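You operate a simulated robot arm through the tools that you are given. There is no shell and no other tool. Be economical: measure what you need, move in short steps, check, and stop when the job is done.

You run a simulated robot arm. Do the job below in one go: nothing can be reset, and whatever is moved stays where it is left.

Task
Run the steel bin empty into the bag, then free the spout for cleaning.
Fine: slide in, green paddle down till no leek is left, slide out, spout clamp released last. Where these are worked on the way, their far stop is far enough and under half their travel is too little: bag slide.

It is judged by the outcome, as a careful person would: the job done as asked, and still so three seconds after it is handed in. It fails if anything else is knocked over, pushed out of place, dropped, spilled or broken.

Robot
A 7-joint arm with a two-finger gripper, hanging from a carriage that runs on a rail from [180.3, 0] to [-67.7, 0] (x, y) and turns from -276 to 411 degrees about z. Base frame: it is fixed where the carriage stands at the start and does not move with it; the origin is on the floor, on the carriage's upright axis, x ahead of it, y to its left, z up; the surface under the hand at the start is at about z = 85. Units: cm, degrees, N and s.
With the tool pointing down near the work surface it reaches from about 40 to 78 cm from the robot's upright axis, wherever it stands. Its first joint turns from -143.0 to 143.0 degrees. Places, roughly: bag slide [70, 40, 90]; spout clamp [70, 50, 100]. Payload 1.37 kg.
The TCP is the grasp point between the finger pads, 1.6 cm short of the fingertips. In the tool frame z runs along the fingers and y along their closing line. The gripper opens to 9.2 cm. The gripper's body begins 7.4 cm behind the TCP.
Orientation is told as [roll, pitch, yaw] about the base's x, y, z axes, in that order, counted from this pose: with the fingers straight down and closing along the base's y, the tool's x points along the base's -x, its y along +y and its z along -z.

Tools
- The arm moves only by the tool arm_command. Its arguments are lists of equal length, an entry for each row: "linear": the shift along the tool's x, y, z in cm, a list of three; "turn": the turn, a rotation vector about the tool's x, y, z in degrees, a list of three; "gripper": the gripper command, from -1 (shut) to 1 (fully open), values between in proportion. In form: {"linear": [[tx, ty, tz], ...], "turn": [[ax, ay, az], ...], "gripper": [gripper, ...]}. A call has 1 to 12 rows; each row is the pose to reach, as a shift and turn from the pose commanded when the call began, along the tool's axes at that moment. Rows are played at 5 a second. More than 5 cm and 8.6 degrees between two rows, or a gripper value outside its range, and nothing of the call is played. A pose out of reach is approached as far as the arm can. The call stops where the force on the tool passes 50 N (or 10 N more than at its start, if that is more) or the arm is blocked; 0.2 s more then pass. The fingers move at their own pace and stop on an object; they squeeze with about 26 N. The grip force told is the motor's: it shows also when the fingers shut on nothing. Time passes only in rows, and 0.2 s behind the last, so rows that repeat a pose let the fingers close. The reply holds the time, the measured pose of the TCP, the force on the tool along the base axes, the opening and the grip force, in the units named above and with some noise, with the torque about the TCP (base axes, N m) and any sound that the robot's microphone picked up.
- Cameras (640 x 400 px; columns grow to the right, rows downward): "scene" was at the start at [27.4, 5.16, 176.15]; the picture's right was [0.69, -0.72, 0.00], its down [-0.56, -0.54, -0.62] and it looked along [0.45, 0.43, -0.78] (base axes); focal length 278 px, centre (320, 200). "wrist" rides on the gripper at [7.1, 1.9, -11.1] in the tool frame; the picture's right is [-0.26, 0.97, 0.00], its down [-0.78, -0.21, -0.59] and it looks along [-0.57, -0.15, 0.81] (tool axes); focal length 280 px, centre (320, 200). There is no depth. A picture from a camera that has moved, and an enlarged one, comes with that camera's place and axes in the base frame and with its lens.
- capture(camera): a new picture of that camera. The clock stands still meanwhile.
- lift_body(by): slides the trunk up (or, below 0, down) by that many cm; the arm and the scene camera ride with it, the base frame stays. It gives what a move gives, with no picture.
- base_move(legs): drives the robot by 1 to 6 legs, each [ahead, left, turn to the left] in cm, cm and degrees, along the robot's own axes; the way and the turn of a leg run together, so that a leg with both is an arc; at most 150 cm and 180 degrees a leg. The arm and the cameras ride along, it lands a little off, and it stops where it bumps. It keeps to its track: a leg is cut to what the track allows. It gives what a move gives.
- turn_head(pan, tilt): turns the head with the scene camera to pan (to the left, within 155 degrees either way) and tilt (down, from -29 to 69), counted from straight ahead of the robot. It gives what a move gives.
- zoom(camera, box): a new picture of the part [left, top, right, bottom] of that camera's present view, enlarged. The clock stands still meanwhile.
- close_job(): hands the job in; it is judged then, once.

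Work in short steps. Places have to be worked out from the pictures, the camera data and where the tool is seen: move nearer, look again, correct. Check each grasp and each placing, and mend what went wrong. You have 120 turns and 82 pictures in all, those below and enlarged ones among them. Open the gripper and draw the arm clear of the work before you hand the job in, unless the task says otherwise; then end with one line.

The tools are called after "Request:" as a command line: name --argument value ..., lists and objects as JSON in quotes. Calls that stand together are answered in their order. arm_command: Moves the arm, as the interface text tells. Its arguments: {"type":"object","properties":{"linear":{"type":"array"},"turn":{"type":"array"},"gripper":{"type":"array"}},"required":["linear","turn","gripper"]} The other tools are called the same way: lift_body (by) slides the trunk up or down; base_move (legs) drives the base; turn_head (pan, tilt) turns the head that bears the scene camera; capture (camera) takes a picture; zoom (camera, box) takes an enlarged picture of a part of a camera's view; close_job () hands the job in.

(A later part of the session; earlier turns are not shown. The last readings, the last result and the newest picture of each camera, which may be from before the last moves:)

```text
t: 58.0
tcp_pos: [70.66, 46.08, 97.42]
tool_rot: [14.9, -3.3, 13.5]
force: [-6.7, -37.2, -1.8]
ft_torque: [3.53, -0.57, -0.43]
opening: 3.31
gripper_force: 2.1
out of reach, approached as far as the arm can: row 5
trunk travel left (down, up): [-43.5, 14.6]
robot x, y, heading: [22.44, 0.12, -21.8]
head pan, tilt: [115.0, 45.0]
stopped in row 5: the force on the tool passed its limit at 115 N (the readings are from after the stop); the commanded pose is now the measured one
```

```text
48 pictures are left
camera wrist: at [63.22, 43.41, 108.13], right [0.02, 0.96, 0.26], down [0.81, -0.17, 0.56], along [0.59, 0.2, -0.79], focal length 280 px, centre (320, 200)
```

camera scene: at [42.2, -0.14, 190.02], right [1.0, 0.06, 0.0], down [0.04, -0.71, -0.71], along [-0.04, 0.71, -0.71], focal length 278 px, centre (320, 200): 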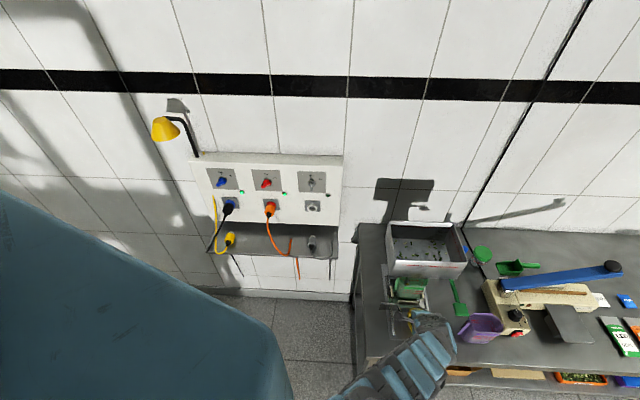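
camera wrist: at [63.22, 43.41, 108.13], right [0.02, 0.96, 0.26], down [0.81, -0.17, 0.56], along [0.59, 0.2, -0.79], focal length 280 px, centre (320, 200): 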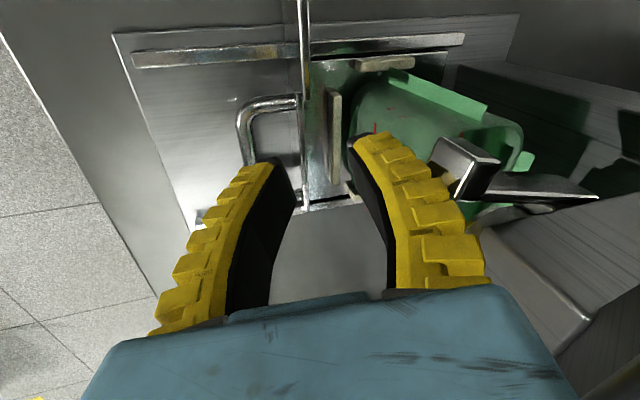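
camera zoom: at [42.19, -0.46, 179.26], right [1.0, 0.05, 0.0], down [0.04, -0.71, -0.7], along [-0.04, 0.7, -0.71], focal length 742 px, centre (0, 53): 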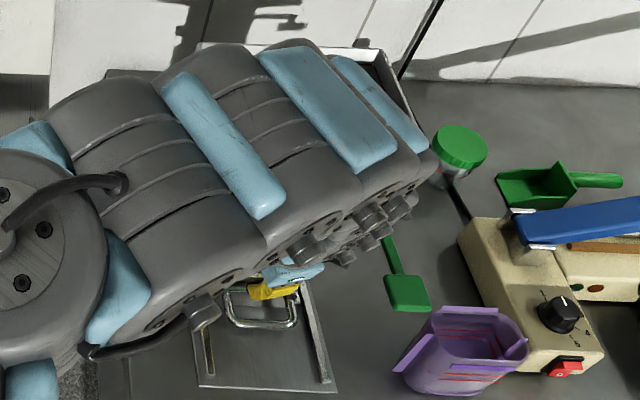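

The arm's elbow swung and the hand pressed against the bin's front edge. I ease away from the bin in −y in small steps.

Request:
arm_command --linear '[[0.2, -0.9, -0.2], [0.4, -1.9, -0.5], [0.7, -2.8, -0.8]]' --turn '[[0, 0, 0], [0, 0, 0], [0, 0, 0]]' --gripper '[-0.35, -0.35, -0.35]'

Request:
capture --camera "scene"

```text
t: 58.8
tcp_pos: [70.62, 44.36, 97.96]
tool_rot: [15.3, -3.8, 13.8]
force: [-0.7, 0.5, -0.2]
ft_torque: [0.02, -0.01, 0.0]
opening: 3.37
gripper_force: 2.6
trunk travel left (down, up): [-43.5, 14.6]
robot x, y, heading: [22.37, -0.13, -21.8]
head pan, tilt: [115.0, 45.0]
```

```text
47 pictures are left
camera scene: at [42.25, -0.2, 179.25], right [1.0, 0.05, 0.0], down [0.04, -0.71, -0.71], along [-0.04, 0.71, -0.71], focal length 278 px, centre (320, 200)
```

scene: 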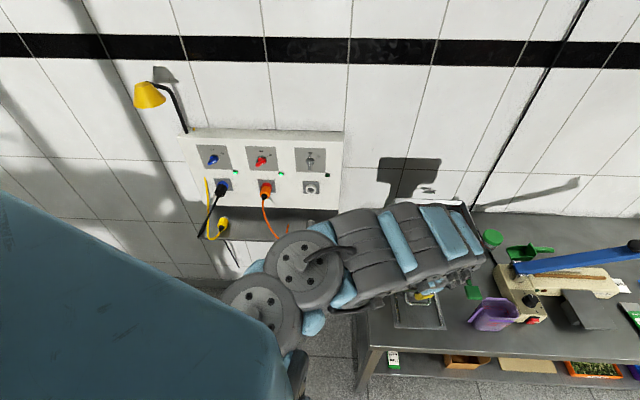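

Load gone. I continue back out from under the bin edge.

Request:
arm_command --linear '[[0.5, -1.9, -0.5], [1, -3.8, -1], [1.5, -5.7, -1.5], [2, -7.5, -2], [2.4, -9.4, -2.5]]' --turn '[[0, 0, 0], [0, 0, 0], [0, 0, 0], [0, 0, 0], [0, 0, 0]]' --gripper '[-0.35, -0.35, -0.35, -0.35, -0.35]'

Request:
capture --camera "scene"

Request:
capture --camera "wrist"

```text
t: 60.0
tcp_pos: [71.83, 39.23, 96.79]
tool_rot: [15.3, -3.8, 13.9]
force: [-0.1, 0.2, -1.1]
ft_torque: [0.01, 0.0, 0.01]
opening: 3.36
gripper_force: 1.6
out of reach, approached as far as the arm can: row 2, 3, 4, 5
trunk travel left (down, up): [-43.5, 14.6]
robot x, y, heading: [22.43, -0.05, -22.0]
head pan, tilt: [115.0, 45.0]
```

```text
46 pictures are left
camera scene: at [42.24, -0.2, 179.25], right [1.0, 0.05, 0.0], down [0.04, -0.71, -0.71], along [-0.04, 0.71, -0.71], focal length 278 px, centre (320, 200)
```

scene: 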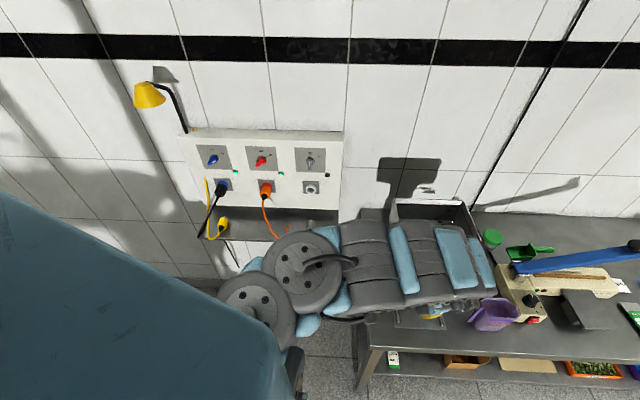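

```text
45 pictures are left
camera wrist: at [64.39, 36.33, 107.43], right [0.02, 0.96, 0.27], down [0.81, -0.17, 0.56], along [0.59, 0.21, -0.78], focal length 280 px, centre (320, 200)
```

wrist: 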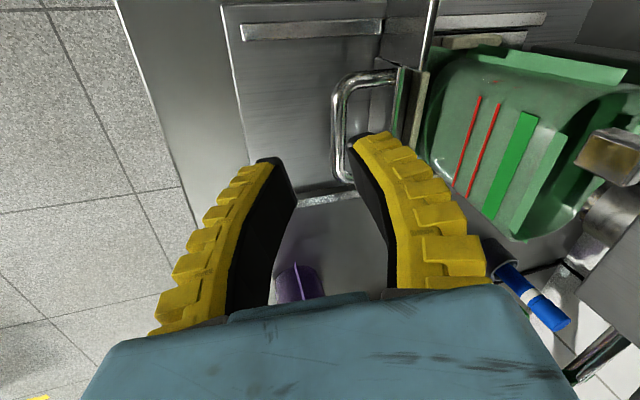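

This folded posture limits the near reach, so I raise the trunk; everything around is below the arm, so rising is safe.

Request:
lift_body --by 12

Request:
arm_command --linear '[[0.5, -1.9, -0.5], [1, -3.8, -1], [1.5, -5.7, -1.5], [2, -7.5, -2], [2.4, -9.4, -2.5], [2.8, -11.2, -3]]' --turn '[[0, 0, 0], [0, 0, 0], [0, 0, 0], [0, 0, 0], [0, 0, 0], [0, 0, 0]]' --gripper '[-0.35, -0.35, -0.35, -0.35, -1, -1]'

Request:
capture --camera "scene"

```text
t: 61.5
tcp_pos: [71.81, 39.12, 108.78]
tool_rot: [15.3, -3.8, 13.7]
force: [-0.6, -0.2, 0.6]
ft_torque: [0.01, -0.01, 0.02]
opening: 3.37
gripper_force: 2.4
trunk travel left (down, up): [-55.5, 2.6]
robot x, y, heading: [22.15, -0.02, -22.1]
head pan, tilt: [115.0, 45.0]
```

```text
t: 62.9
tcp_pos: [75.11, 32.76, 106.36]
tool_rot: [15.3, -3.6, 13.8]
force: [0.5, 1.1, -0.3]
ft_torque: [0.02, 0.02, 0.03]
opening: 0.0
gripper_force: 25.8
out of reach, approached as far as the arm can: row 1, 2, 3, 4, 5, 6
trunk travel left (down, up): [-55.5, 2.6]
robot x, y, heading: [22.17, -0.04, -21.8]
head pan, tilt: [115.0, 45.0]
```

```text
44 pictures are left
camera scene: at [42.24, -0.2, 191.25], right [1.0, 0.05, 0.0], down [0.04, -0.71, -0.71], along [-0.04, 0.71, -0.71], focal length 278 px, centre (320, 200)
```

scene: 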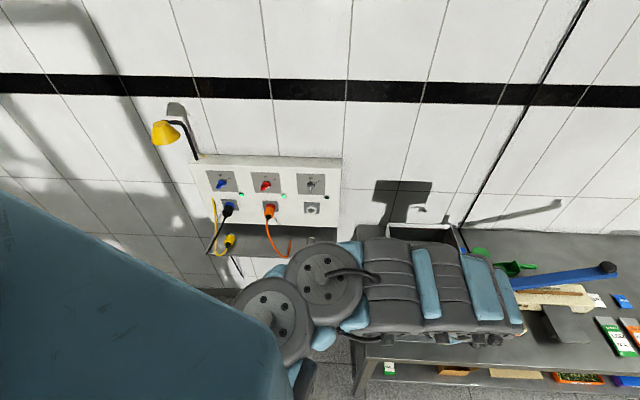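

Next the paddle. I rise and straighten the closed fingers above the pad at about (83, 39).

Request:
arm_command --linear '[[0, 0.9, -3.2], [-1, 1.8, -6.4], [-3, 4, -8.5], [-6, 5.5, -8.5], [-9.3, 6.7, -8.5]]' --turn '[[3, 0, 0], [6, 0, 0], [9, 0, 0], [12, 0, 0], [15.3, 0, 0]]' --gripper '[-1, -1, -1, -1, -1]'

Request:
capture --camera "wrist"

Request:
capture --camera "scene"

```text
t: 64.1
tcp_pos: [82.29, 38.56, 116.66]
tool_rot: [-0.1, -3.6, 13.9]
force: [-1.4, -0.7, -0.9]
ft_torque: [0.01, -0.04, 0.0]
opening: 0.01
gripper_force: 26.2
out of reach, approached as far as the arm can: row 1, 2, 3
trunk travel left (down, up): [-55.5, 2.6]
robot x, y, heading: [22.23, -0.0, -21.9]
head pan, tilt: [115.0, 45.0]
```

```text
43 pictures are left
camera wrist: at [74.17, 38.72, 127.23], right [0.02, 1.0, 0.02], down [0.77, -0.03, 0.64], along [0.64, 0.0, -0.77], focal length 280 px, centre (320, 200)
```

wrist: 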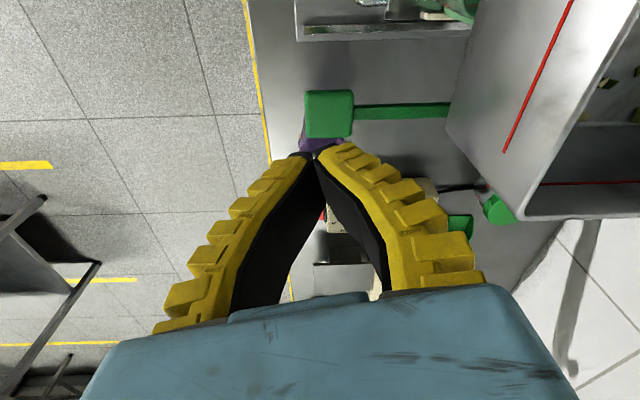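

```text
42 pictures are left
camera scene: at [42.23, -0.19, 191.23], right [1.0, 0.05, 0.0], down [0.04, -0.71, -0.71], along [-0.04, 0.71, -0.71], focal length 278 px, centre (320, 200)
```

scene: 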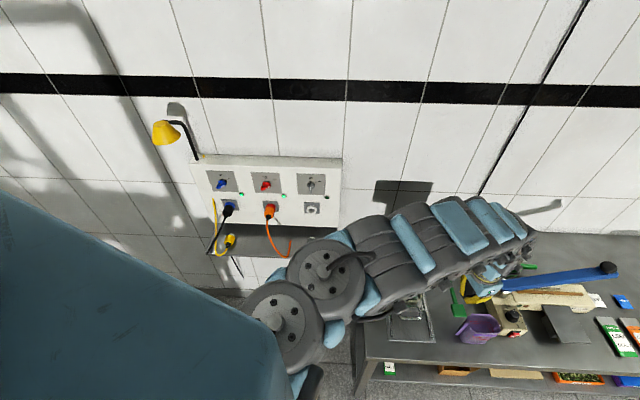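

The pad is confirmed at about (83, 39.5, 106). I descend to just above it, then press in small steps.

Request:
arm_command --linear '[[-0.8, 0.6, 3], [-0.8, 0.6, 6], [-0.8, 0.6, 8], [-0.8, 0.6, 9], [-0.8, 0.6, 10], [-0.8, 0.6, 11]]' --turn '[[0, 0, 0], [0, 0, 0], [0, 0, 0], [0, 0, 0], [0, 0, 0], [0, 0, 0]]' --gripper '[-1, -1, -1, -1, -1, -1]'

Request:
capture --camera "wrist"

```text
t: 65.5
tcp_pos: [83.6, 39.47, 105.89]
tool_rot: [0.0, -3.8, 13.9]
force: [0.5, 0.2, 0.2]
ft_torque: [0.01, 0.05, -0.01]
opening: 0.0
gripper_force: 26.7
trunk travel left (down, up): [-55.5, 2.6]
robot x, y, heading: [21.98, -0.03, -21.9]
head pan, tilt: [115.0, 45.0]
```

```text
41 pictures are left
camera wrist: at [75.51, 39.61, 116.46], right [0.02, 1.0, 0.02], down [0.77, -0.03, 0.64], along [0.64, 0.0, -0.77], focal length 280 px, centre (320, 200)
```

wrist: 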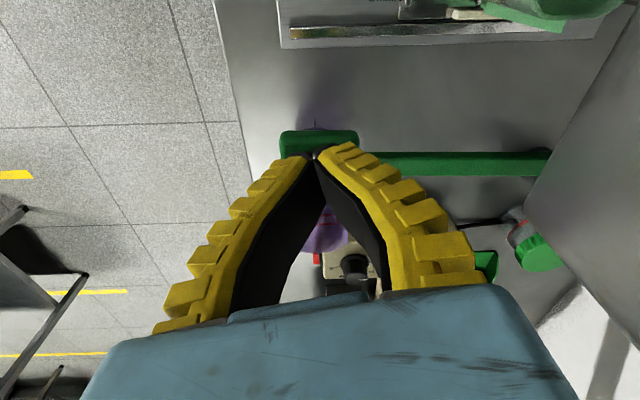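

No contact yet; the pad top is slightly lower, around z 103. I press on down.

Request:
arm_command --linear '[[0.6, 0, 1], [0.6, 0, 2], [0.6, 0, 3], [0.6, 0, 4]]' --turn '[[0, 0, 0], [0, 0, 0], [0, 0, 0], [0, 0, 0]]' --gripper '[-1, -1, -1, -1]'

Request:
capture --camera "wrist"

```text
t: 66.5
tcp_pos: [83.45, 39.65, 102.03]
tool_rot: [0.0, -3.7, 13.6]
force: [0.0, -1.2, 4.9]
ft_torque: [0.09, -0.03, 0.0]
opening: 0.02
gripper_force: 26.5
trunk travel left (down, up): [-55.5, 2.6]
robot x, y, heading: [22.46, 0.24, -21.8]
head pan, tilt: [115.0, 45.0]
```

```text
40 pictures are left
camera wrist: at [75.3, 39.72, 112.56], right [0.02, 1.0, 0.02], down [0.77, -0.03, 0.64], along [0.64, 0.0, -0.77], focal length 280 px, centre (320, 200)
```

wrist: 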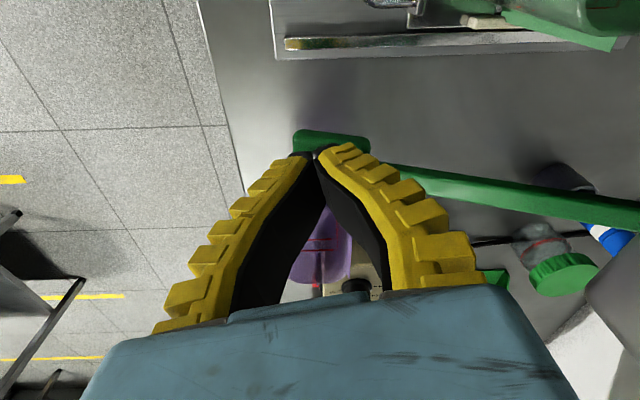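

Contact at 5 N and the paddle is turning down. I continue pressing.

Request:
arm_command --linear '[[0, 0.1, 1], [0, 0.2, 2], [0, 0.3, 3], [0, 0.5, 4]]' --turn '[[0, 0, 0], [0, 0, 0], [0, 0, 0], [0, 0, 0]]' --gripper '[-1, -1, -1, -1]'

Request:
capture --camera "wrist"

Request:
capture --camera "scene"

```text
t: 67.1
tcp_pos: [83.47, 39.6, 101.47]
tool_rot: [0.3, -4.5, 13.7]
force: [-15.7, -14.3, 42.3]
ft_torque: [0.64, 0.21, 0.28]
opening: 0.0
gripper_force: 26.0
out of reach, approached as far as the arm can: row 1, 2
trunk travel left (down, up): [-55.5, 2.6]
robot x, y, heading: [22.14, -0.21, -21.9]
head pan, tilt: [115.0, 45.0]
stopped in row 2: the force on the tool passed its limit at 53 N (the readings are from after the stop); the commanded pose is now the measured one
```

```text
39 pictures are left
camera wrist: at [75.26, 39.66, 112.01], right [0.03, 1.0, 0.03], down [0.76, -0.04, 0.65], along [0.65, 0.0, -0.76], focal length 280 px, centre (320, 200)
```

wrist: 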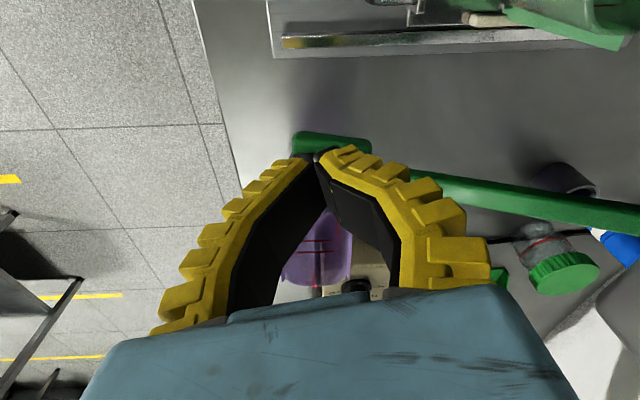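

```text
38 pictures are left
camera scene: at [42.22, -0.22, 191.31], right [1.0, 0.05, 0.0], down [0.04, -0.71, -0.71], along [-0.04, 0.71, -0.71], focal length 278 px, centre (320, 200)
```

scene: 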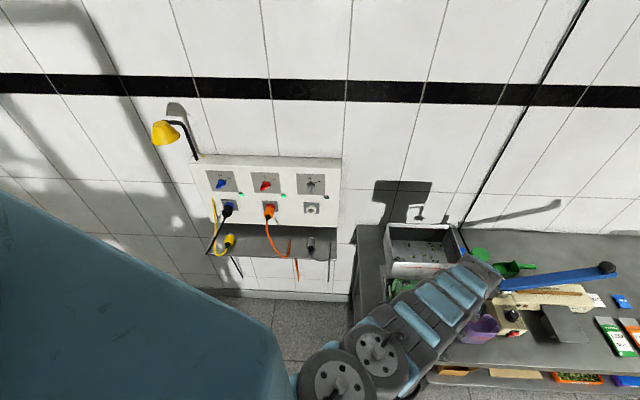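

The paddle now resists firmly with about 45 N — perhaps its bottom stop. I hold it there for two seconds and check the bin.

Request:
arm_command --linear '[[0, 0, 0], [0, 0, 0], [0, 0, 0], [0, 0, 0], [0, 0, 0], [0, 0, 0], [0, 0, 0], [0, 0, 0], [0, 0, 0], [0, 0, 0]]' --turn '[[0, 0, 0], [0, 0, 0], [0, 0, 0], [0, 0, 0], [0, 0, 0], [0, 0, 0], [0, 0, 0], [0, 0, 0], [0, 0, 0], [0, 0, 0]]' --gripper '[-1, -1, -1, -1, -1, -1, -1, -1, -1, -1]'

Request:
zoom --camera "scene" --box '[360, 200, 500, 320]'

```text
t: 69.3
tcp_pos: [83.68, 39.58, 101.37]
tool_rot: [0.4, -4.5, 13.8]
force: [-0.5, -12.3, 43.5]
ft_torque: [0.67, 0.11, 0.08]
opening: 0.01
gripper_force: 25.9
trunk travel left (down, up): [-55.5, 2.6]
robot x, y, heading: [22.69, 0.21, -21.7]
head pan, tilt: [115.0, 45.0]
```

```text
3.33 times, centred on (430, 260) of scene
camera zoom: at [42.32, -0.2, 191.31], right [1.0, 0.05, 0.0], down [0.04, -0.71, -0.71], along [-0.03, 0.71, -0.71], focal length 928 px, centre (-47, 0)
```

zoom: 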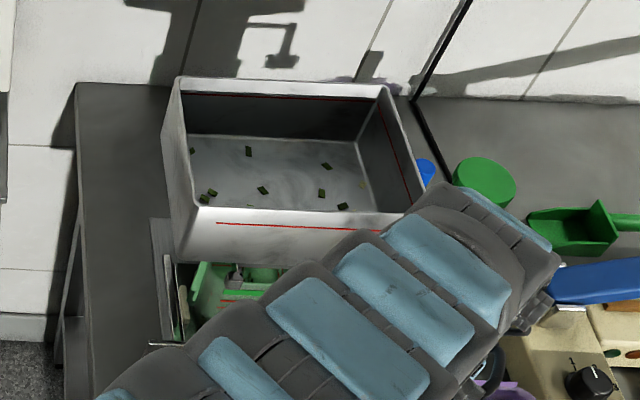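

The bin is emptying while the paddle is held; about ten pieces are left. I keep holding.

Request:
arm_command --linear '[[0, 0, 0], [0, 0, 0], [0, 0, 0], [0, 0, 0], [0, 0, 0], [0, 0, 0], [0, 0, 0], [0, 0, 0], [0, 0, 0], [0, 0, 0], [0, 0, 0], [0, 0, 0]]' --turn '[[0, 0, 0], [0, 0, 0], [0, 0, 0], [0, 0, 0], [0, 0, 0], [0, 0, 0], [0, 0, 0], [0, 0, 0], [0, 0, 0], [0, 0, 0], [0, 0, 0], [0, 0, 0]]' --gripper '[-1, -1, -1, -1, -1, -1, -1, -1, -1, -1, -1, -1]'

Request:
zoom --camera "scene" --box '[360, 200, 500, 320]'

```text
t: 71.9
tcp_pos: [83.73, 39.63, 101.45]
tool_rot: [0.3, -4.3, 13.6]
force: [0.8, -14.2, 43.0]
ft_torque: [0.66, 0.11, 0.02]
opening: 0.0
gripper_force: 26.2
trunk travel left (down, up): [-55.5, 2.6]
robot x, y, heading: [22.48, -0.19, -22.0]
head pan, tilt: [115.0, 45.0]
```

```text
3.33 times, centred on (430, 260) of scene
camera zoom: at [42.32, -0.21, 191.31], right [1.0, 0.05, 0.0], down [0.04, -0.71, -0.71], along [-0.03, 0.71, -0.71], focal length 928 px, centre (-47, 0)
```

zoom: 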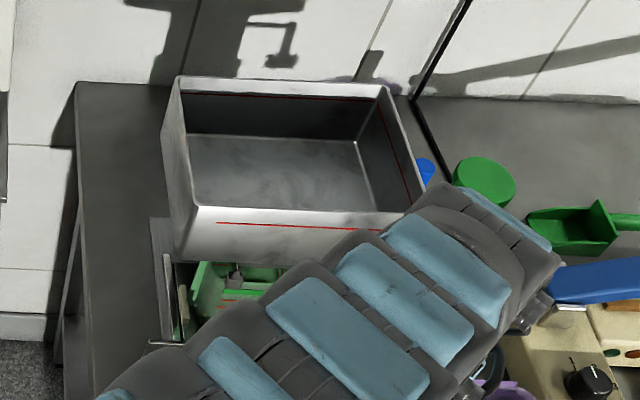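

No leek is visible now; I hold two more seconds to be sure of the hidden front strip, then rise off the paddle.

Request:
arm_command --linear '[[0, 0, 0], [0, 0, 0], [0, 0, 0], [0, 0, 0], [0, 0, 0], [0, 0, 0], [0, 0, 0], [0, 0, 0], [0, 0, 0], [0, 0, 0], [0, 0, 0], [0, 0, 0]]' --turn '[[0, 0, 0], [0, 0, 0], [0, 0, 0], [0, 0, 0], [0, 0, 0], [0, 0, 0], [0, 0, 0], [0, 0, 0], [0, 0, 0], [0, 0, 0], [0, 0, 0], [0, 0, 0]]' --gripper '[-1, -1, -1, -1, -1, -1, -1, -1, -1, -1, -1, -1]'

Request:
arm_command --linear '[[0, 0, -1.5], [0, 0, -4], [0, 0, -7], [0, 0, -11], [0, 0, -15]]' --turn '[[0, 0, 0], [0, 0, 0], [0, 0, 0], [0, 0, 0], [0, 0, 0]]' --gripper '[-1, -1, -1, -1, -1]'

Request:
capture --camera "wrist"

Request:
capture --camera "scene"

```text
t: 74.5
tcp_pos: [83.58, 39.56, 101.46]
tool_rot: [0.1, -4.4, 13.6]
force: [-0.5, -15.1, 41.9]
ft_torque: [0.63, 0.09, 0.02]
opening: 0.0
gripper_force: 26.6
trunk travel left (down, up): [-55.5, 2.6]
robot x, y, heading: [22.14, -0.0, -21.9]
head pan, tilt: [115.0, 45.0]
```

```text
t: 75.7
tcp_pos: [82.25, 39.39, 116.27]
tool_rot: [0.3, -4.2, 13.8]
force: [0.0, 0.8, -0.2]
ft_torque: [0.04, -0.03, -0.01]
opening: 0.0
gripper_force: 26.1
trunk travel left (down, up): [-55.5, 2.6]
robot x, y, heading: [22.17, 0.05, -21.8]
head pan, tilt: [115.0, 45.0]
```

```text
35 pictures are left
camera wrist: at [74.03, 39.33, 126.79], right [0.02, 1.0, 0.02], down [0.76, -0.03, 0.64], along [0.64, 0.0, -0.76], focal length 280 px, centre (320, 200)
```

wrist: 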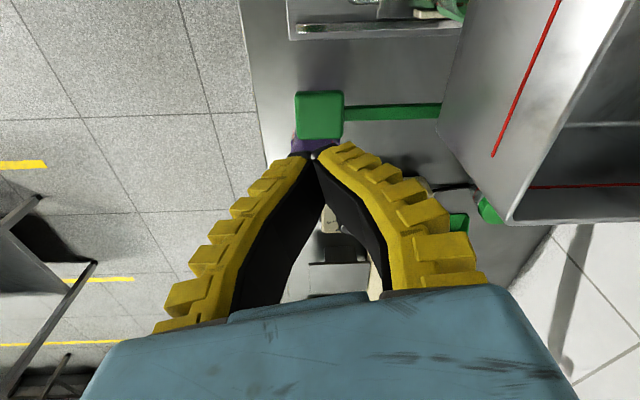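

```text
34 pictures are left
camera scene: at [42.22, -0.21, 191.24], right [1.0, 0.05, 0.0], down [0.04, -0.71, -0.71], along [-0.04, 0.71, -0.71], focal length 278 px, centre (320, 200)
```

scene: 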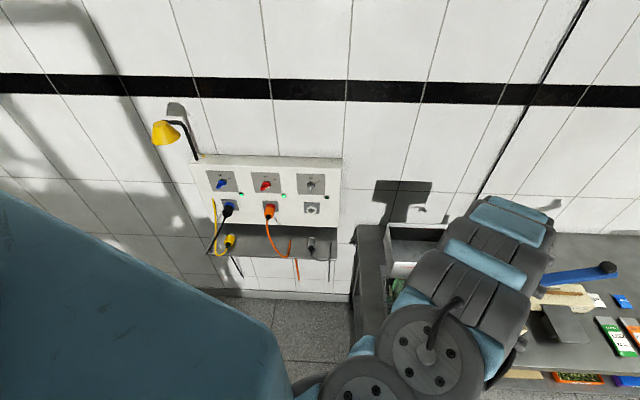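

The paddle has sprung back. Now to slide out: I draw back in front of the table, straightening the hand to yaw 0.

Request:
arm_command --linear '[[1.4, -2.5, 0], [2.8, -5, 0], [4.2, -7.6, 0.5], [5.6, -10.1, 1], [7.2, -12.6, 2]]' --turn '[[0, 0.8, 2.8], [0, 1.6, 5.6], [0, 2.4, 8.4], [0, 3.2, 11.2], [0, 4, 13.8]]' --gripper '[-1, -1, -1, -1, -1]'

Request:
capture --camera "scene"

```text
t: 76.9
tcp_pos: [80.5, 26.64, 111.55]
tool_rot: [0.8, 0.0, -0.1]
force: [-0.7, 0.5, -0.2]
ft_torque: [-0.05, -0.03, -0.01]
opening: 0.0
gripper_force: 26.5
out of reach, approached as far as the arm can: row 2, 3, 4, 5
trunk travel left (down, up): [-55.5, 2.6]
robot x, y, heading: [22.44, -0.06, -22.1]
head pan, tilt: [115.0, 45.0]
```

```text
33 pictures are left
camera scene: at [42.23, -0.19, 191.25], right [1.0, 0.05, 0.0], down [0.04, -0.71, -0.71], along [-0.04, 0.71, -0.71], focal length 278 px, centre (320, 200)
```

scene: 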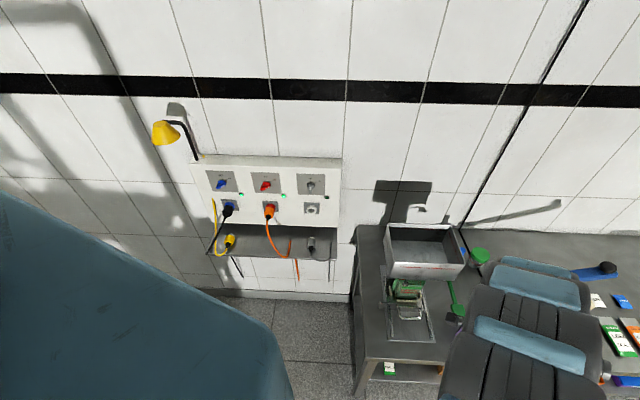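

The slide and bag sit fully in and the bin is empty. I shift the carriage 5 cm right for reach on the handle over its whole stroke.

Request:
base_move --legs '[[4.64, 1.87, 0]]'

Request:
arm_command --linear '[[3, 0.5, 4], [6, 1, 8], [9, 3, 11], [11, 5, 13], [11.8, 7, 14.5]]' --turn '[[-4, 0, 0], [-8, 0, 0], [-12, 0, 0], [-16, 0, 0], [-20, 0, 0]]' --gripper '[-0.35, -0.35, -0.35, -0.35, -0.35]'

Request:
capture --camera "wrist"

```text
t: 77.8
tcp_pos: [85.5, 26.58, 111.54]
tool_rot: [0.8, 0.0, -0.1]
force: [-0.5, -0.3, -0.6]
ft_torque: [-0.01, 0.0, 0.01]
opening: 0.01
gripper_force: 25.8
trunk travel left (down, up): [-55.5, 2.6]
robot x, y, heading: [27.52, -0.17, -22.1]
head pan, tilt: [115.0, 45.0]
```

```text
refused: row 1 steps farther than a row can; nothing moved
```

```text
32 pictures are left
camera wrist: at [78.24, 28.45, 122.62], right [0.26, 0.96, 0.01], down [0.78, -0.22, 0.59], along [0.57, -0.14, -0.81], focal length 280 px, centre (320, 200)
```

wrist: 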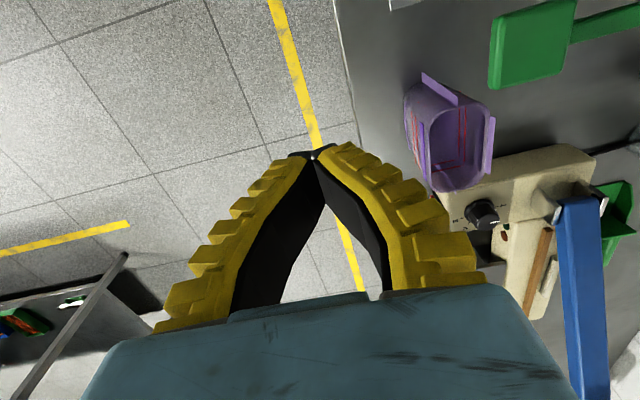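

A row was slightly too long; I replan: left first, then down and forward to 8 cm short of the bar at tilt 25°.

Request:
arm_command --linear '[[3, 0, 3], [6, 0, 6], [9, 1, 9], [11.5, 3, 12], [12, 6, 14], [12, 9, 16], [12, 12, 17], [12, 13.6, 17]]' --turn '[[-4, 0, 0], [-8, 0, 0], [-12, 0, 0], [-16, 0, 0], [-20, 0, 0], [-25, 0, 0], [-25, 0, 0], [-25, 0, 0]]' --gripper '[-0.35, -0.35, -0.35, -0.35, -0.35, -0.35, -0.35, -0.35]'

Request:
capture --camera "wrist"

Request:
capture --camera "scene"

```text
t: 79.6
tcp_pos: [73.59, 40.43, 94.65]
tool_rot: [25.7, -0.1, -0.1]
force: [0.5, -0.4, -0.8]
ft_torque: [0.04, 0.0, 0.0]
opening: 3.37
gripper_force: 2.6
out of reach, approached as far as the arm can: row 2, 3, 4
trunk travel left (down, up): [-55.5, 2.6]
robot x, y, heading: [27.59, 0.22, -21.9]
head pan, tilt: [115.0, 45.0]
```

```text
31 pictures are left
camera wrist: at [66.34, 37.44, 105.54], right [0.26, 0.87, 0.42], down [0.78, -0.45, 0.44], along [0.57, 0.21, -0.79], focal length 280 px, centre (320, 200)
```

wrist: 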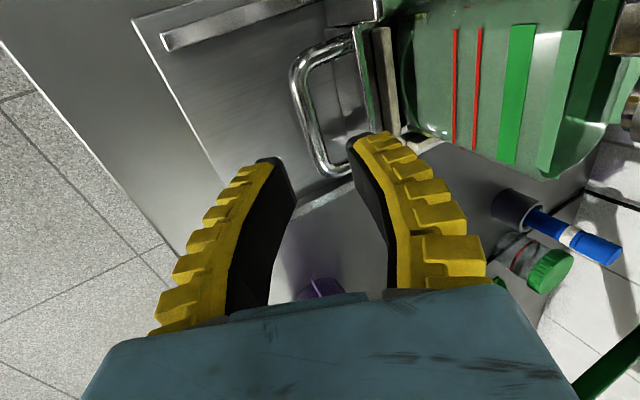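

```text
30 pictures are left
camera scene: at [47.2, -0.23, 191.25], right [1.0, 0.05, 0.0], down [0.04, -0.71, -0.71], along [-0.04, 0.71, -0.71], focal length 278 px, centre (320, 200)
```

scene: 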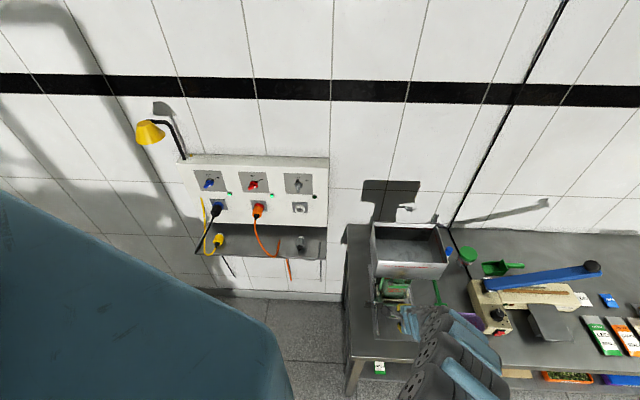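

The bar is at y≈43.3. I advance along the fingers, then close on it.

Request:
arm_command --linear '[[0, -0.2, 3], [0, -0.4, 5.5], [0, -0.4, 7.4], [0, -0.4, 7.4], [0, -0.4, 7.4], [0, -0.4, 7.4]]' --turn '[[0, 0, 0], [0, 0, 0], [0, 0, 0], [0, 0, 0], [0, 0, 0], [0, 0, 0]]' --gripper '[-0.35, -0.35, -0.35, -1, -1, -1]'

```text
t: 81.0
tcp_pos: [73.28, 43.04, 87.54]
tool_rot: [25.6, 0.2, -0.1]
force: [0.7, -1.1, -21.6]
ft_torque: [0.09, 0.19, 0.07]
opening: 0.58
gripper_force: 28.3
trunk travel left (down, up): [-55.5, 2.6]
robot x, y, heading: [27.28, -0.27, -21.9]
head pan, tilt: [115.0, 45.0]
```

Gripped. I pull the slide out along −y, easing the vertical load.

Request:
arm_command --linear '[[0, -1.3, -0.1], [0, -2.9, -0.85], [0, -4.5, -1.6], [0, -6.1, -2.4], [0, -7.7, -3.15]]' --turn '[[0, 0, 0], [0, 0, 0], [0, 0, 0], [0, 0, 0], [0, 0, 0]]' --gripper '[-1, -1, -1, -1, -1]'

```text
t: 82.2
tcp_pos: [73.7, 34.84, 87.34]
tool_rot: [25.7, -0.1, -0.3]
force: [2.3, -1.1, -8.2]
ft_torque: [0.02, 0.08, 0.02]
opening: 0.61
gripper_force: 28.6
trunk travel left (down, up): [-55.5, 2.6]
robot x, y, heading: [27.41, 0.38, -22.0]
head pan, tilt: [115.0, 45.0]
```

8.2 cm out with light load. I continue to the outer stop.

Request:
arm_command --linear '[[0, -1.6, -0.7], [0, -3.2, -1.45], [0, -4.3, -2.0], [0, -4.9, -2.3], [0, -5.4, -2.5]]' --turn '[[0, 0, 0], [0, 0, 0], [0, 0, 0], [0, 0, 0], [0, 0, 0]]' --gripper '[-1, -1, -1, -1, -1]'

Request:
capture --camera "scene"

```text
t: 83.4
tcp_pos: [73.57, 29.88, 87.43]
tool_rot: [26.1, 0.0, 0.0]
force: [9.2, 35.3, -23.8]
ft_torque: [-0.26, -0.03, -0.02]
opening: 0.59
gripper_force: 28.4
trunk travel left (down, up): [-55.5, 2.6]
robot x, y, heading: [27.75, 0.05, -21.8]
head pan, tilt: [115.0, 45.0]
```

```text
29 pictures are left
camera scene: at [47.22, -0.03, 191.22], right [1.0, 0.05, 0.0], down [0.04, -0.7, -0.71], along [-0.04, 0.71, -0.7], focal length 278 px, centre (320, 200)
```

scene: 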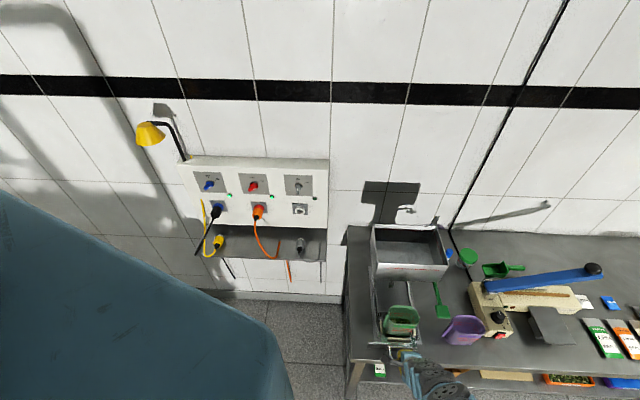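

It is against the outer stop (35 N pull). I relax, open, and back off along the fingers.

Request:
arm_command --linear '[[0, 0.2, 0.1], [0, 0.2, 0.1], [0, 0.2, -1.5], [0, 0, -4.5], [0, 0, -8]]' --turn '[[0, 0, 0], [0, 0, 0], [0, 0, 0], [0, 0, 0], [0, 0, 0]]' --gripper '[-0.35, -0.35, -0.35, -0.35, -0.35]'

Request:
zoom --camera "scene" --box '[350, 215, 490, 375]'

```text
t: 84.6
tcp_pos: [73.4, 26.07, 93.47]
tool_rot: [25.8, 0.0, 0.0]
force: [0.1, -0.7, 0.3]
ft_torque: [-0.03, 0.0, 0.02]
opening: 3.35
gripper_force: 2.7
out of reach, approached as far as the arm can: row 5
trunk travel left (down, up): [-55.5, 2.6]
robot x, y, heading: [27.13, 0.08, -22.1]
head pan, tilt: [115.0, 45.0]
```

```text
2.50 times, centred on (420, 295) of scene
camera zoom: at [47.19, -0.21, 191.24], right [1.0, 0.05, 0.0], down [0.04, -0.71, -0.71], along [-0.04, 0.71, -0.71], focal length 696 px, centre (70, -38)
```

zoom: 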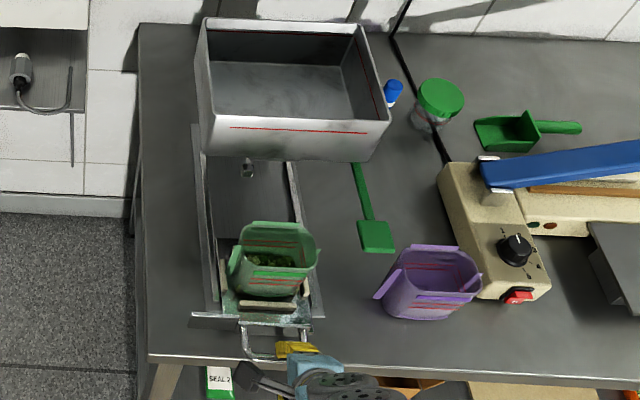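

The bag now holds the leek, and bin and floor are clean. Last is the clamp: I raise the hand, drive 10 cm left, and will look closely at the clamp with the wrist camera.

Request:
arm_command --linear '[[0, 1.7, -3.6], [0, 3.5, -7.2], [0, 6, -12]]' --turn '[[0, 0, 0], [0, 0, 0], [0, 0, 0]]' --gripper '[-1, -1, -1]'

Request:
base_move --legs '[[-9.3, -3.7, 0]]'

```text
refused: row 3 steps farther than a row can; nothing moved
```

```text
t: 85.8
tcp_pos: [63.59, 26.14, 93.45]
tool_rot: [25.7, -0.1, 0.0]
force: [-0.2, 0.0, 0.5]
ft_torque: [0.02, 0.02, 0.01]
opening: 3.37
gripper_force: 2.8
trunk travel left (down, up): [-55.5, 2.6]
robot x, y, heading: [17.44, 0.21, -22.0]
head pan, tilt: [115.0, 45.0]
```

Moved without contact. Now I raise the hand and straighten it.

Request:
arm_command --linear '[[0, 1.5, -2.8], [0, 3, -5.6], [0, 4.5, -8.4], [-1, 6, -11.2], [-2, 7.5, -14], [-3, 9, -16]]' --turn '[[4.3, 0, 0], [8.6, 0, 0], [12.9, 0, 0], [17.2, 0, 0], [21.5, 0, 0], [25.7, 0, 0]]' --gripper '[-1, -1, -1, -1, -1, -1]'

Request:
arm_command --linear '[[0, 0, 0], [0, 0, 0], [0, 0, 0], [0, 0, 0], [0, 0, 0], [0, 0, 0], [0, 0, 0], [0, 0, 0], [0, 0, 0], [0, 0, 0]]' --turn '[[0, 0, -8], [0, 0, -16], [0, 0, -24], [0, 0, -32], [0, 0, -40], [0, 0, -48], [0, 0, -56], [0, 0, -64], [0, 0, -72], [0, 0, -80]]' --gripper '[-1, -1, -1, -1, -1, -1, -1, -1, -1, -1]'

```text
t: 87.2
tcp_pos: [69.62, 30.15, 109.4]
tool_rot: [0.0, 0.0, 0.1]
force: [-1.3, 0.2, 0.0]
ft_torque: [0.04, -0.07, 0.03]
opening: 0.01
gripper_force: 25.8
out of reach, approached as far as the arm can: row 1, 2, 3, 4, 5, 6
trunk travel left (down, up): [-55.5, 2.6]
robot x, y, heading: [17.18, 0.13, -21.7]
head pan, tilt: [115.0, 45.0]
```

```text
t: 89.4
tcp_pos: [69.64, 30.47, 109.32]
tool_rot: [0.0, -0.1, 80.2]
force: [0.1, 0.3, -0.1]
ft_torque: [0.03, 0.02, -0.04]
opening: 0.0
gripper_force: 26.1
trunk travel left (down, up): [-55.5, 2.6]
robot x, y, heading: [17.82, -0.09, -21.6]
head pan, tilt: [115.0, 45.0]
```

Now I tilt the hand about 50° so the fingers and camera point under the bin at the clamp.

Request:
arm_command --linear '[[0, 0, 0], [0, 0, 0], [0, 0, 0], [0, 0, 0], [0, 0, 0], [0, 0, 0]]' --turn '[[0, -8, 0], [0, -16, 0], [0, -24, 0], [0, -32, 0], [0, -40, 0], [0, -48, 0]]' --gripper '[-1, -1, -1, -1, -1, -1]'

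Request:
capture --camera "wrist"

```text
t: 90.8
tcp_pos: [79.94, 31.41, 112.28]
tool_rot: [0.3, -48.3, 80.0]
force: [-1.3, 2.2, 0.4]
ft_torque: [-0.24, -0.04, -0.08]
opening: 0.0
gripper_force: 25.8
out of reach, approached as far as the arm can: row 1, 2, 3, 4, 5, 6
trunk travel left (down, up): [-55.5, 2.6]
robot x, y, heading: [16.95, 0.15, -21.8]
head pan, tilt: [115.0, 45.0]
```

```text
27 pictures are left
camera wrist: at [75.72, 19.1, 114.37], right [-0.92, 0.34, 0.2], down [0.22, 0.04, 0.97], along [0.32, 0.94, -0.11], focal length 280 px, centre (320, 200)
```

wrist: 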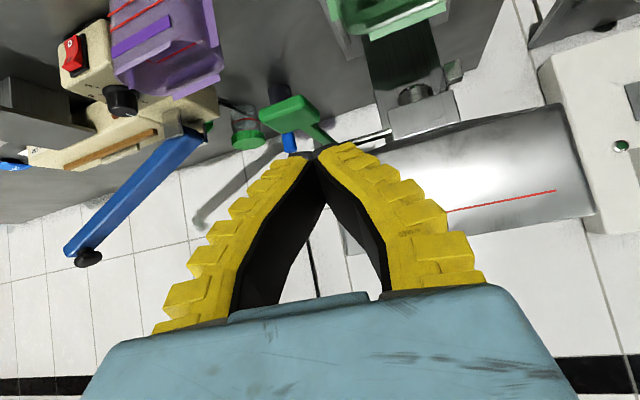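

Good view of nozzle and clamp at upper right; I zoom in.

Request:
zoom --camera "wrist" --box '[360, 20, 500, 150]'

```text
3.08 times, centred on (430, 85) of wrist
camera zoom: at [75.72, 19.1, 114.37], right [-0.92, 0.34, 0.2], down [0.22, 0.04, 0.97], along [0.32, 0.94, -0.11], focal length 863 px, centre (-18, 554)
```

zoom: 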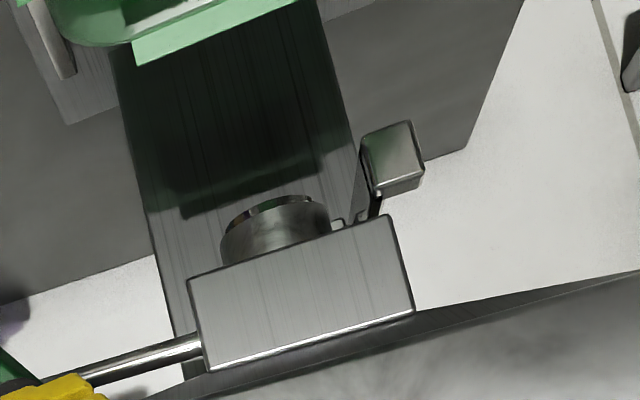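

The clamp is a lever along y beside the nozzle's left side, with a cube knob at about (69.6, 48.4, 102), just below and in front of the block. Its earlier shift when touched suggests it swings toward −x. I bring the closed fingertips over the bag towards the free space right of the knob.

Request:
arm_command --linear '[[-0.4, 1.5, 2], [-0.9, 3, 4], [-1.3, 4.6, 6], [-1.7, 6.1, 8], [-2.1, 7.6, 9.9]]' --turn '[[0, 0, 0], [0, 0, 0], [0, 0, 0], [0, 0, 0], [0, 0, 0]]' --gripper '[-1, -1, -1, -1, -1]'

Request:
capture --camera "wrist"

Request:
capture --camera "scene"

```text
t: 92.0
tcp_pos: [74.4, 40.92, 107.04]
tool_rot: [0.1, -48.1, 80.0]
force: [-0.1, -0.7, -0.1]
ft_torque: [0.02, 0.03, 0.03]
opening: 0.0
gripper_force: 26.1
trunk travel left (down, up): [-55.5, 2.6]
robot x, y, heading: [17.54, 0.29, -22.1]
head pan, tilt: [115.0, 45.0]
```

```text
25 pictures are left
camera wrist: at [70.08, 28.54, 109.27], right [-0.92, 0.34, 0.19], down [0.22, 0.04, 0.97], along [0.32, 0.94, -0.12], focal length 280 px, centre (320, 200)
```

wrist: 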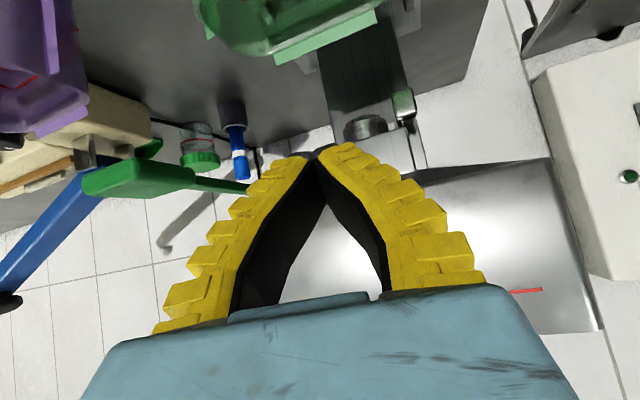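

```text
24 pictures are left
camera scene: at [37.24, -0.18, 191.25], right [1.0, 0.05, 0.0], down [0.04, -0.71, -0.71], along [-0.04, 0.71, -0.71], focal length 278 px, centre (320, 200)
```

scene: 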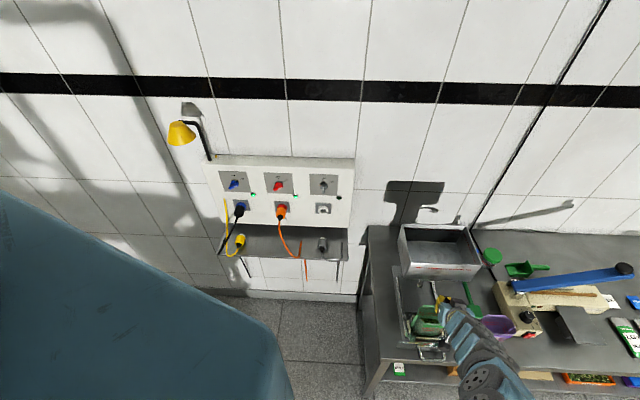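

Request:
zoom --camera "wrist" --box '[330, 60, 450, 180]'

```text
3.33 times, centred on (390, 120) of wrist
camera zoom: at [70.08, 28.54, 109.27], right [-0.92, 0.34, 0.19], down [0.22, 0.04, 0.97], along [0.32, 0.94, -0.12], focal length 935 px, centre (87, 467)
```

zoom: 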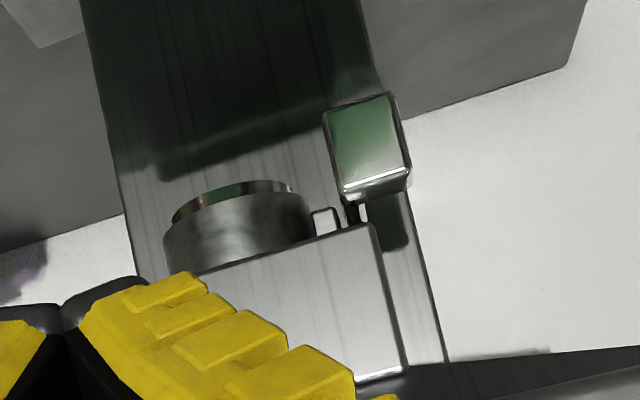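

The knob is 1.6 cm wide at (69.5, 48.4, 101.5). I place the tips just right of it, in front of the block.

Request:
arm_command --linear '[[0, 0.8, 2.5], [0, 1.8, 5], [0, 3, 7.6]]' --turn '[[0, 0, 0], [0, 0, 0], [0, 0, 0]]' --gripper '[-1, -1, -1]'

Request:
capture --camera "wrist"

```text
t: 92.8
tcp_pos: [72.47, 47.01, 102.16]
tool_rot: [-0.1, -47.9, 80.1]
force: [-0.3, -0.6, 1.0]
ft_torque: [0.05, 0.04, 0.07]
opening: 0.02
gripper_force: 26.1
trunk travel left (down, up): [-55.5, 2.6]
robot x, y, heading: [17.54, 0.41, -21.9]
head pan, tilt: [115.0, 45.0]
```

```text
22 pictures are left
camera wrist: at [68.15, 34.61, 104.32], right [-0.92, 0.34, 0.19], down [0.22, 0.05, 0.97], along [0.32, 0.94, -0.12], focal length 280 px, centre (320, 200)
```

wrist: 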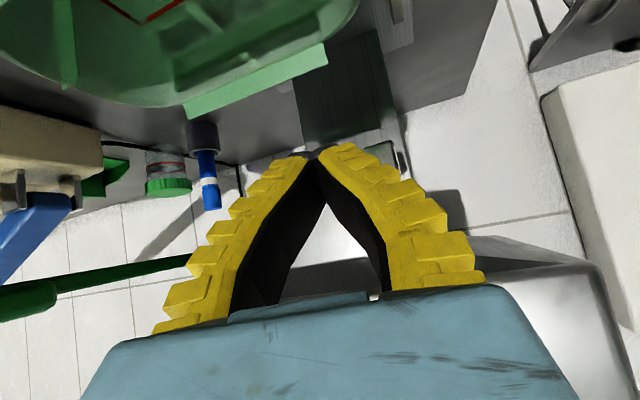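

The tips are right of the knob at the same height. I push toward −x in small steps and watch the force.

Request:
arm_command --linear '[[0.1, 0.6, -0.1], [0.15, 1.2, -0.15], [0.2, 1.8, -0.23], [0.27, 2.4, -0.3]]' --turn '[[0, 0, 0], [0, 0, 0], [0, 0, 0], [0, 0, 0]]' --gripper '[-1, -1, -1, -1]'

Request:
zoom --camera "wrist" --box '[280, 60, 480, 220]'

```text
t: 93.8
tcp_pos: [69.91, 47.14, 102.06]
tool_rot: [0.0, -48.1, 80.1]
force: [-0.8, 0.1, 0.7]
ft_torque: [0.0, 0.04, 0.01]
opening: 0.01
gripper_force: 25.6
trunk travel left (down, up): [-55.5, 2.6]
robot x, y, heading: [17.26, -0.02, -22.1]
head pan, tilt: [115.0, 45.0]
```

```text
2.50 times, centred on (380, 140) of wrist
camera zoom: at [65.63, 34.72, 104.09], right [-0.92, 0.34, 0.19], down [0.22, 0.05, 0.97], along [0.32, 0.94, -0.12], focal length 701 px, centre (170, 350)
```

zoom: 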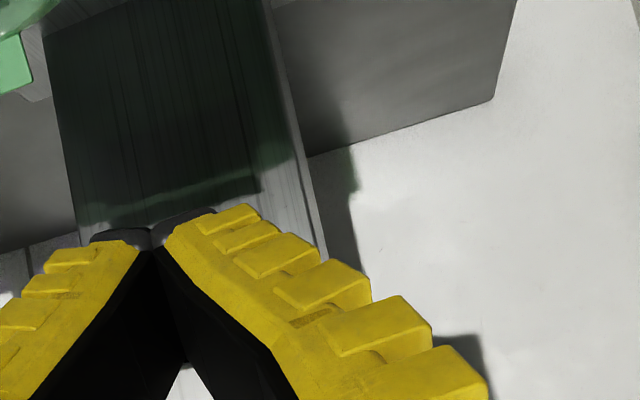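

No force and the knob is hidden behind the fingers — they may have passed in front of it. I back off to the right and look.

Request:
arm_command --linear '[[-0.1, -1, 0.1], [-0.2, -2, 0.2], [-0.4, -3.2, 0.4]]' --turn '[[0, 0, 0], [0, 0, 0], [0, 0, 0]]' --gripper '[-1, -1, -1]'

Request:
zoom --camera "wrist" --box '[280, 60, 480, 220]'

```text
t: 94.6
tcp_pos: [73.27, 47.06, 102.04]
tool_rot: [-0.1, -48.1, 80.0]
force: [0.2, 0.6, 0.3]
ft_torque: [0.0, 0.0, 0.0]
opening: 0.01
gripper_force: 26.2
trunk travel left (down, up): [-55.5, 2.6]
robot x, y, heading: [16.97, 0.4, -21.7]
head pan, tilt: [115.0, 45.0]
```

```text
2.50 times, centred on (380, 140) of wrist
camera zoom: at [69.0, 34.71, 104.17], right [-0.92, 0.34, 0.19], down [0.22, 0.04, 0.97], along [0.32, 0.94, -0.12], focal length 701 px, centre (170, 350)
```

zoom: 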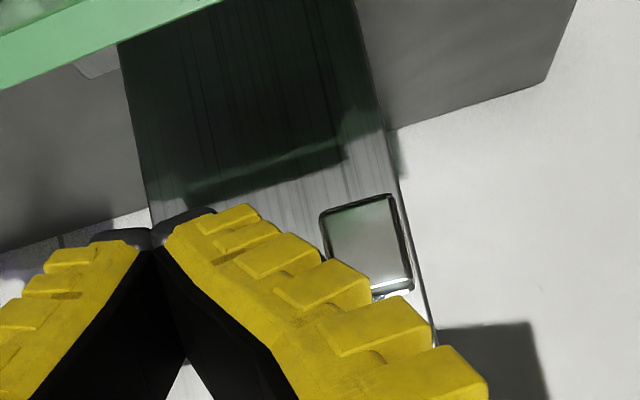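

The knob is untouched; re-triangulating puts its front face at y≈49.8, z≈101, so the tips must go 2.5 cm deeper. I advance them.

Request:
arm_command --linear '[[-0.6, 0.2, 1.1], [-1.2, 0.4, 2.3]]' --turn '[[0, 0, 0], [0, 0, 0]]' --gripper '[-1, -1]'

Request:
arm_command --linear '[[0.1, 0.6, -0.1], [0.15, 1.2, -0.15], [0.2, 1.8, -0.23], [0.27, 2.4, -0.3]]' --turn '[[0, 0, 0], [0, 0, 0], [0, 0, 0], [0, 0, 0]]' --gripper '[-1, -1, -1, -1]'

Request:
zoom --camera "wrist" --box '[280, 60, 480, 220]'

```text
t: 95.2
tcp_pos: [73.2, 49.43, 101.47]
tool_rot: [0.0, -48.0, 80.1]
force: [-0.9, -6.8, -0.5]
ft_torque: [0.07, -0.03, 0.09]
opening: 0.01
gripper_force: 26.2
trunk travel left (down, up): [-55.5, 2.6]
robot x, y, heading: [17.47, 0.06, -21.9]
head pan, tilt: [115.0, 45.0]
```

```text
t: 96.2
tcp_pos: [71.01, 49.42, 101.43]
tool_rot: [-0.2, -47.9, 80.1]
force: [9.9, -7.2, -7.2]
ft_torque: [-0.01, 0.07, -0.07]
opening: 0.0
gripper_force: 26.3
trunk travel left (down, up): [-55.5, 2.6]
robot x, y, heading: [17.3, -0.07, -22.0]
head pan, tilt: [115.0, 45.0]
```

```text
2.50 times, centred on (380, 140) of wrist
camera zoom: at [66.66, 36.97, 103.56], right [-0.92, 0.34, 0.19], down [0.22, 0.05, 0.97], along [0.32, 0.94, -0.12], focal length 701 px, centre (170, 350)
```

zoom: 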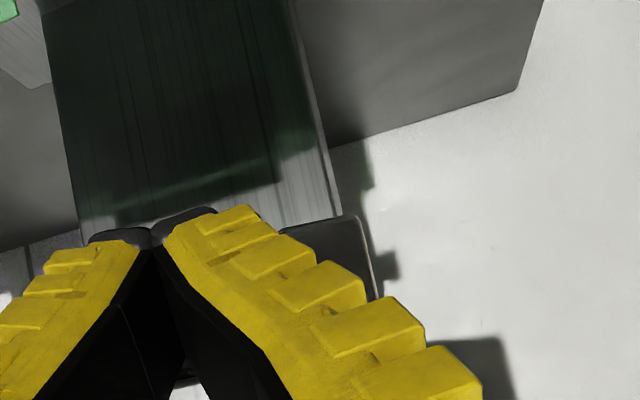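

Contact with the knob (10 N). I push further left.

Request:
arm_command --linear '[[0.3, 0.6, -0.2], [0.35, 1.2, -0.3], [0.4, 1.8, -0.35], [0.45, 2.4, -0.4]]' --turn '[[0, 0, 0], [0, 0, 0], [0, 0, 0], [0, 0, 0]]' --gripper '[-1, -1, -1, -1]'

Request:
capture --camera "wrist"

```text
t: 97.2
tcp_pos: [68.24, 49.44, 101.32]
tool_rot: [0.0, -48.1, 80.1]
force: [-0.1, 0.4, -0.6]
ft_torque: [-0.01, -0.02, -0.03]
opening: 0.0
gripper_force: 26.1
trunk travel left (down, up): [-55.5, 2.6]
robot x, y, heading: [17.43, -0.03, -21.9]
head pan, tilt: [115.0, 45.0]
```

```text
18 pictures are left
camera wrist: at [63.99, 37.01, 103.42], right [-0.92, 0.34, 0.2], down [0.22, 0.04, 0.97], along [0.32, 0.94, -0.12], focal length 280 px, centre (320, 200)
```

wrist: 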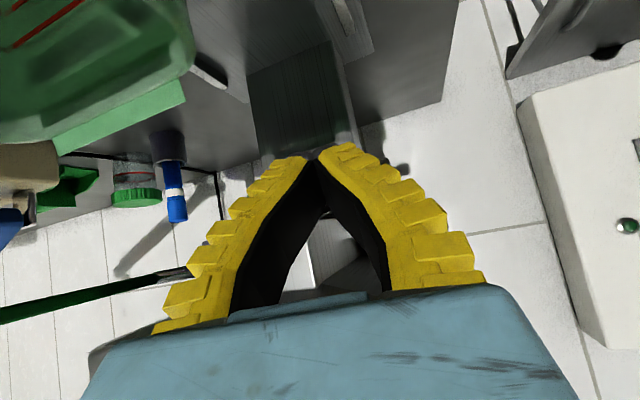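

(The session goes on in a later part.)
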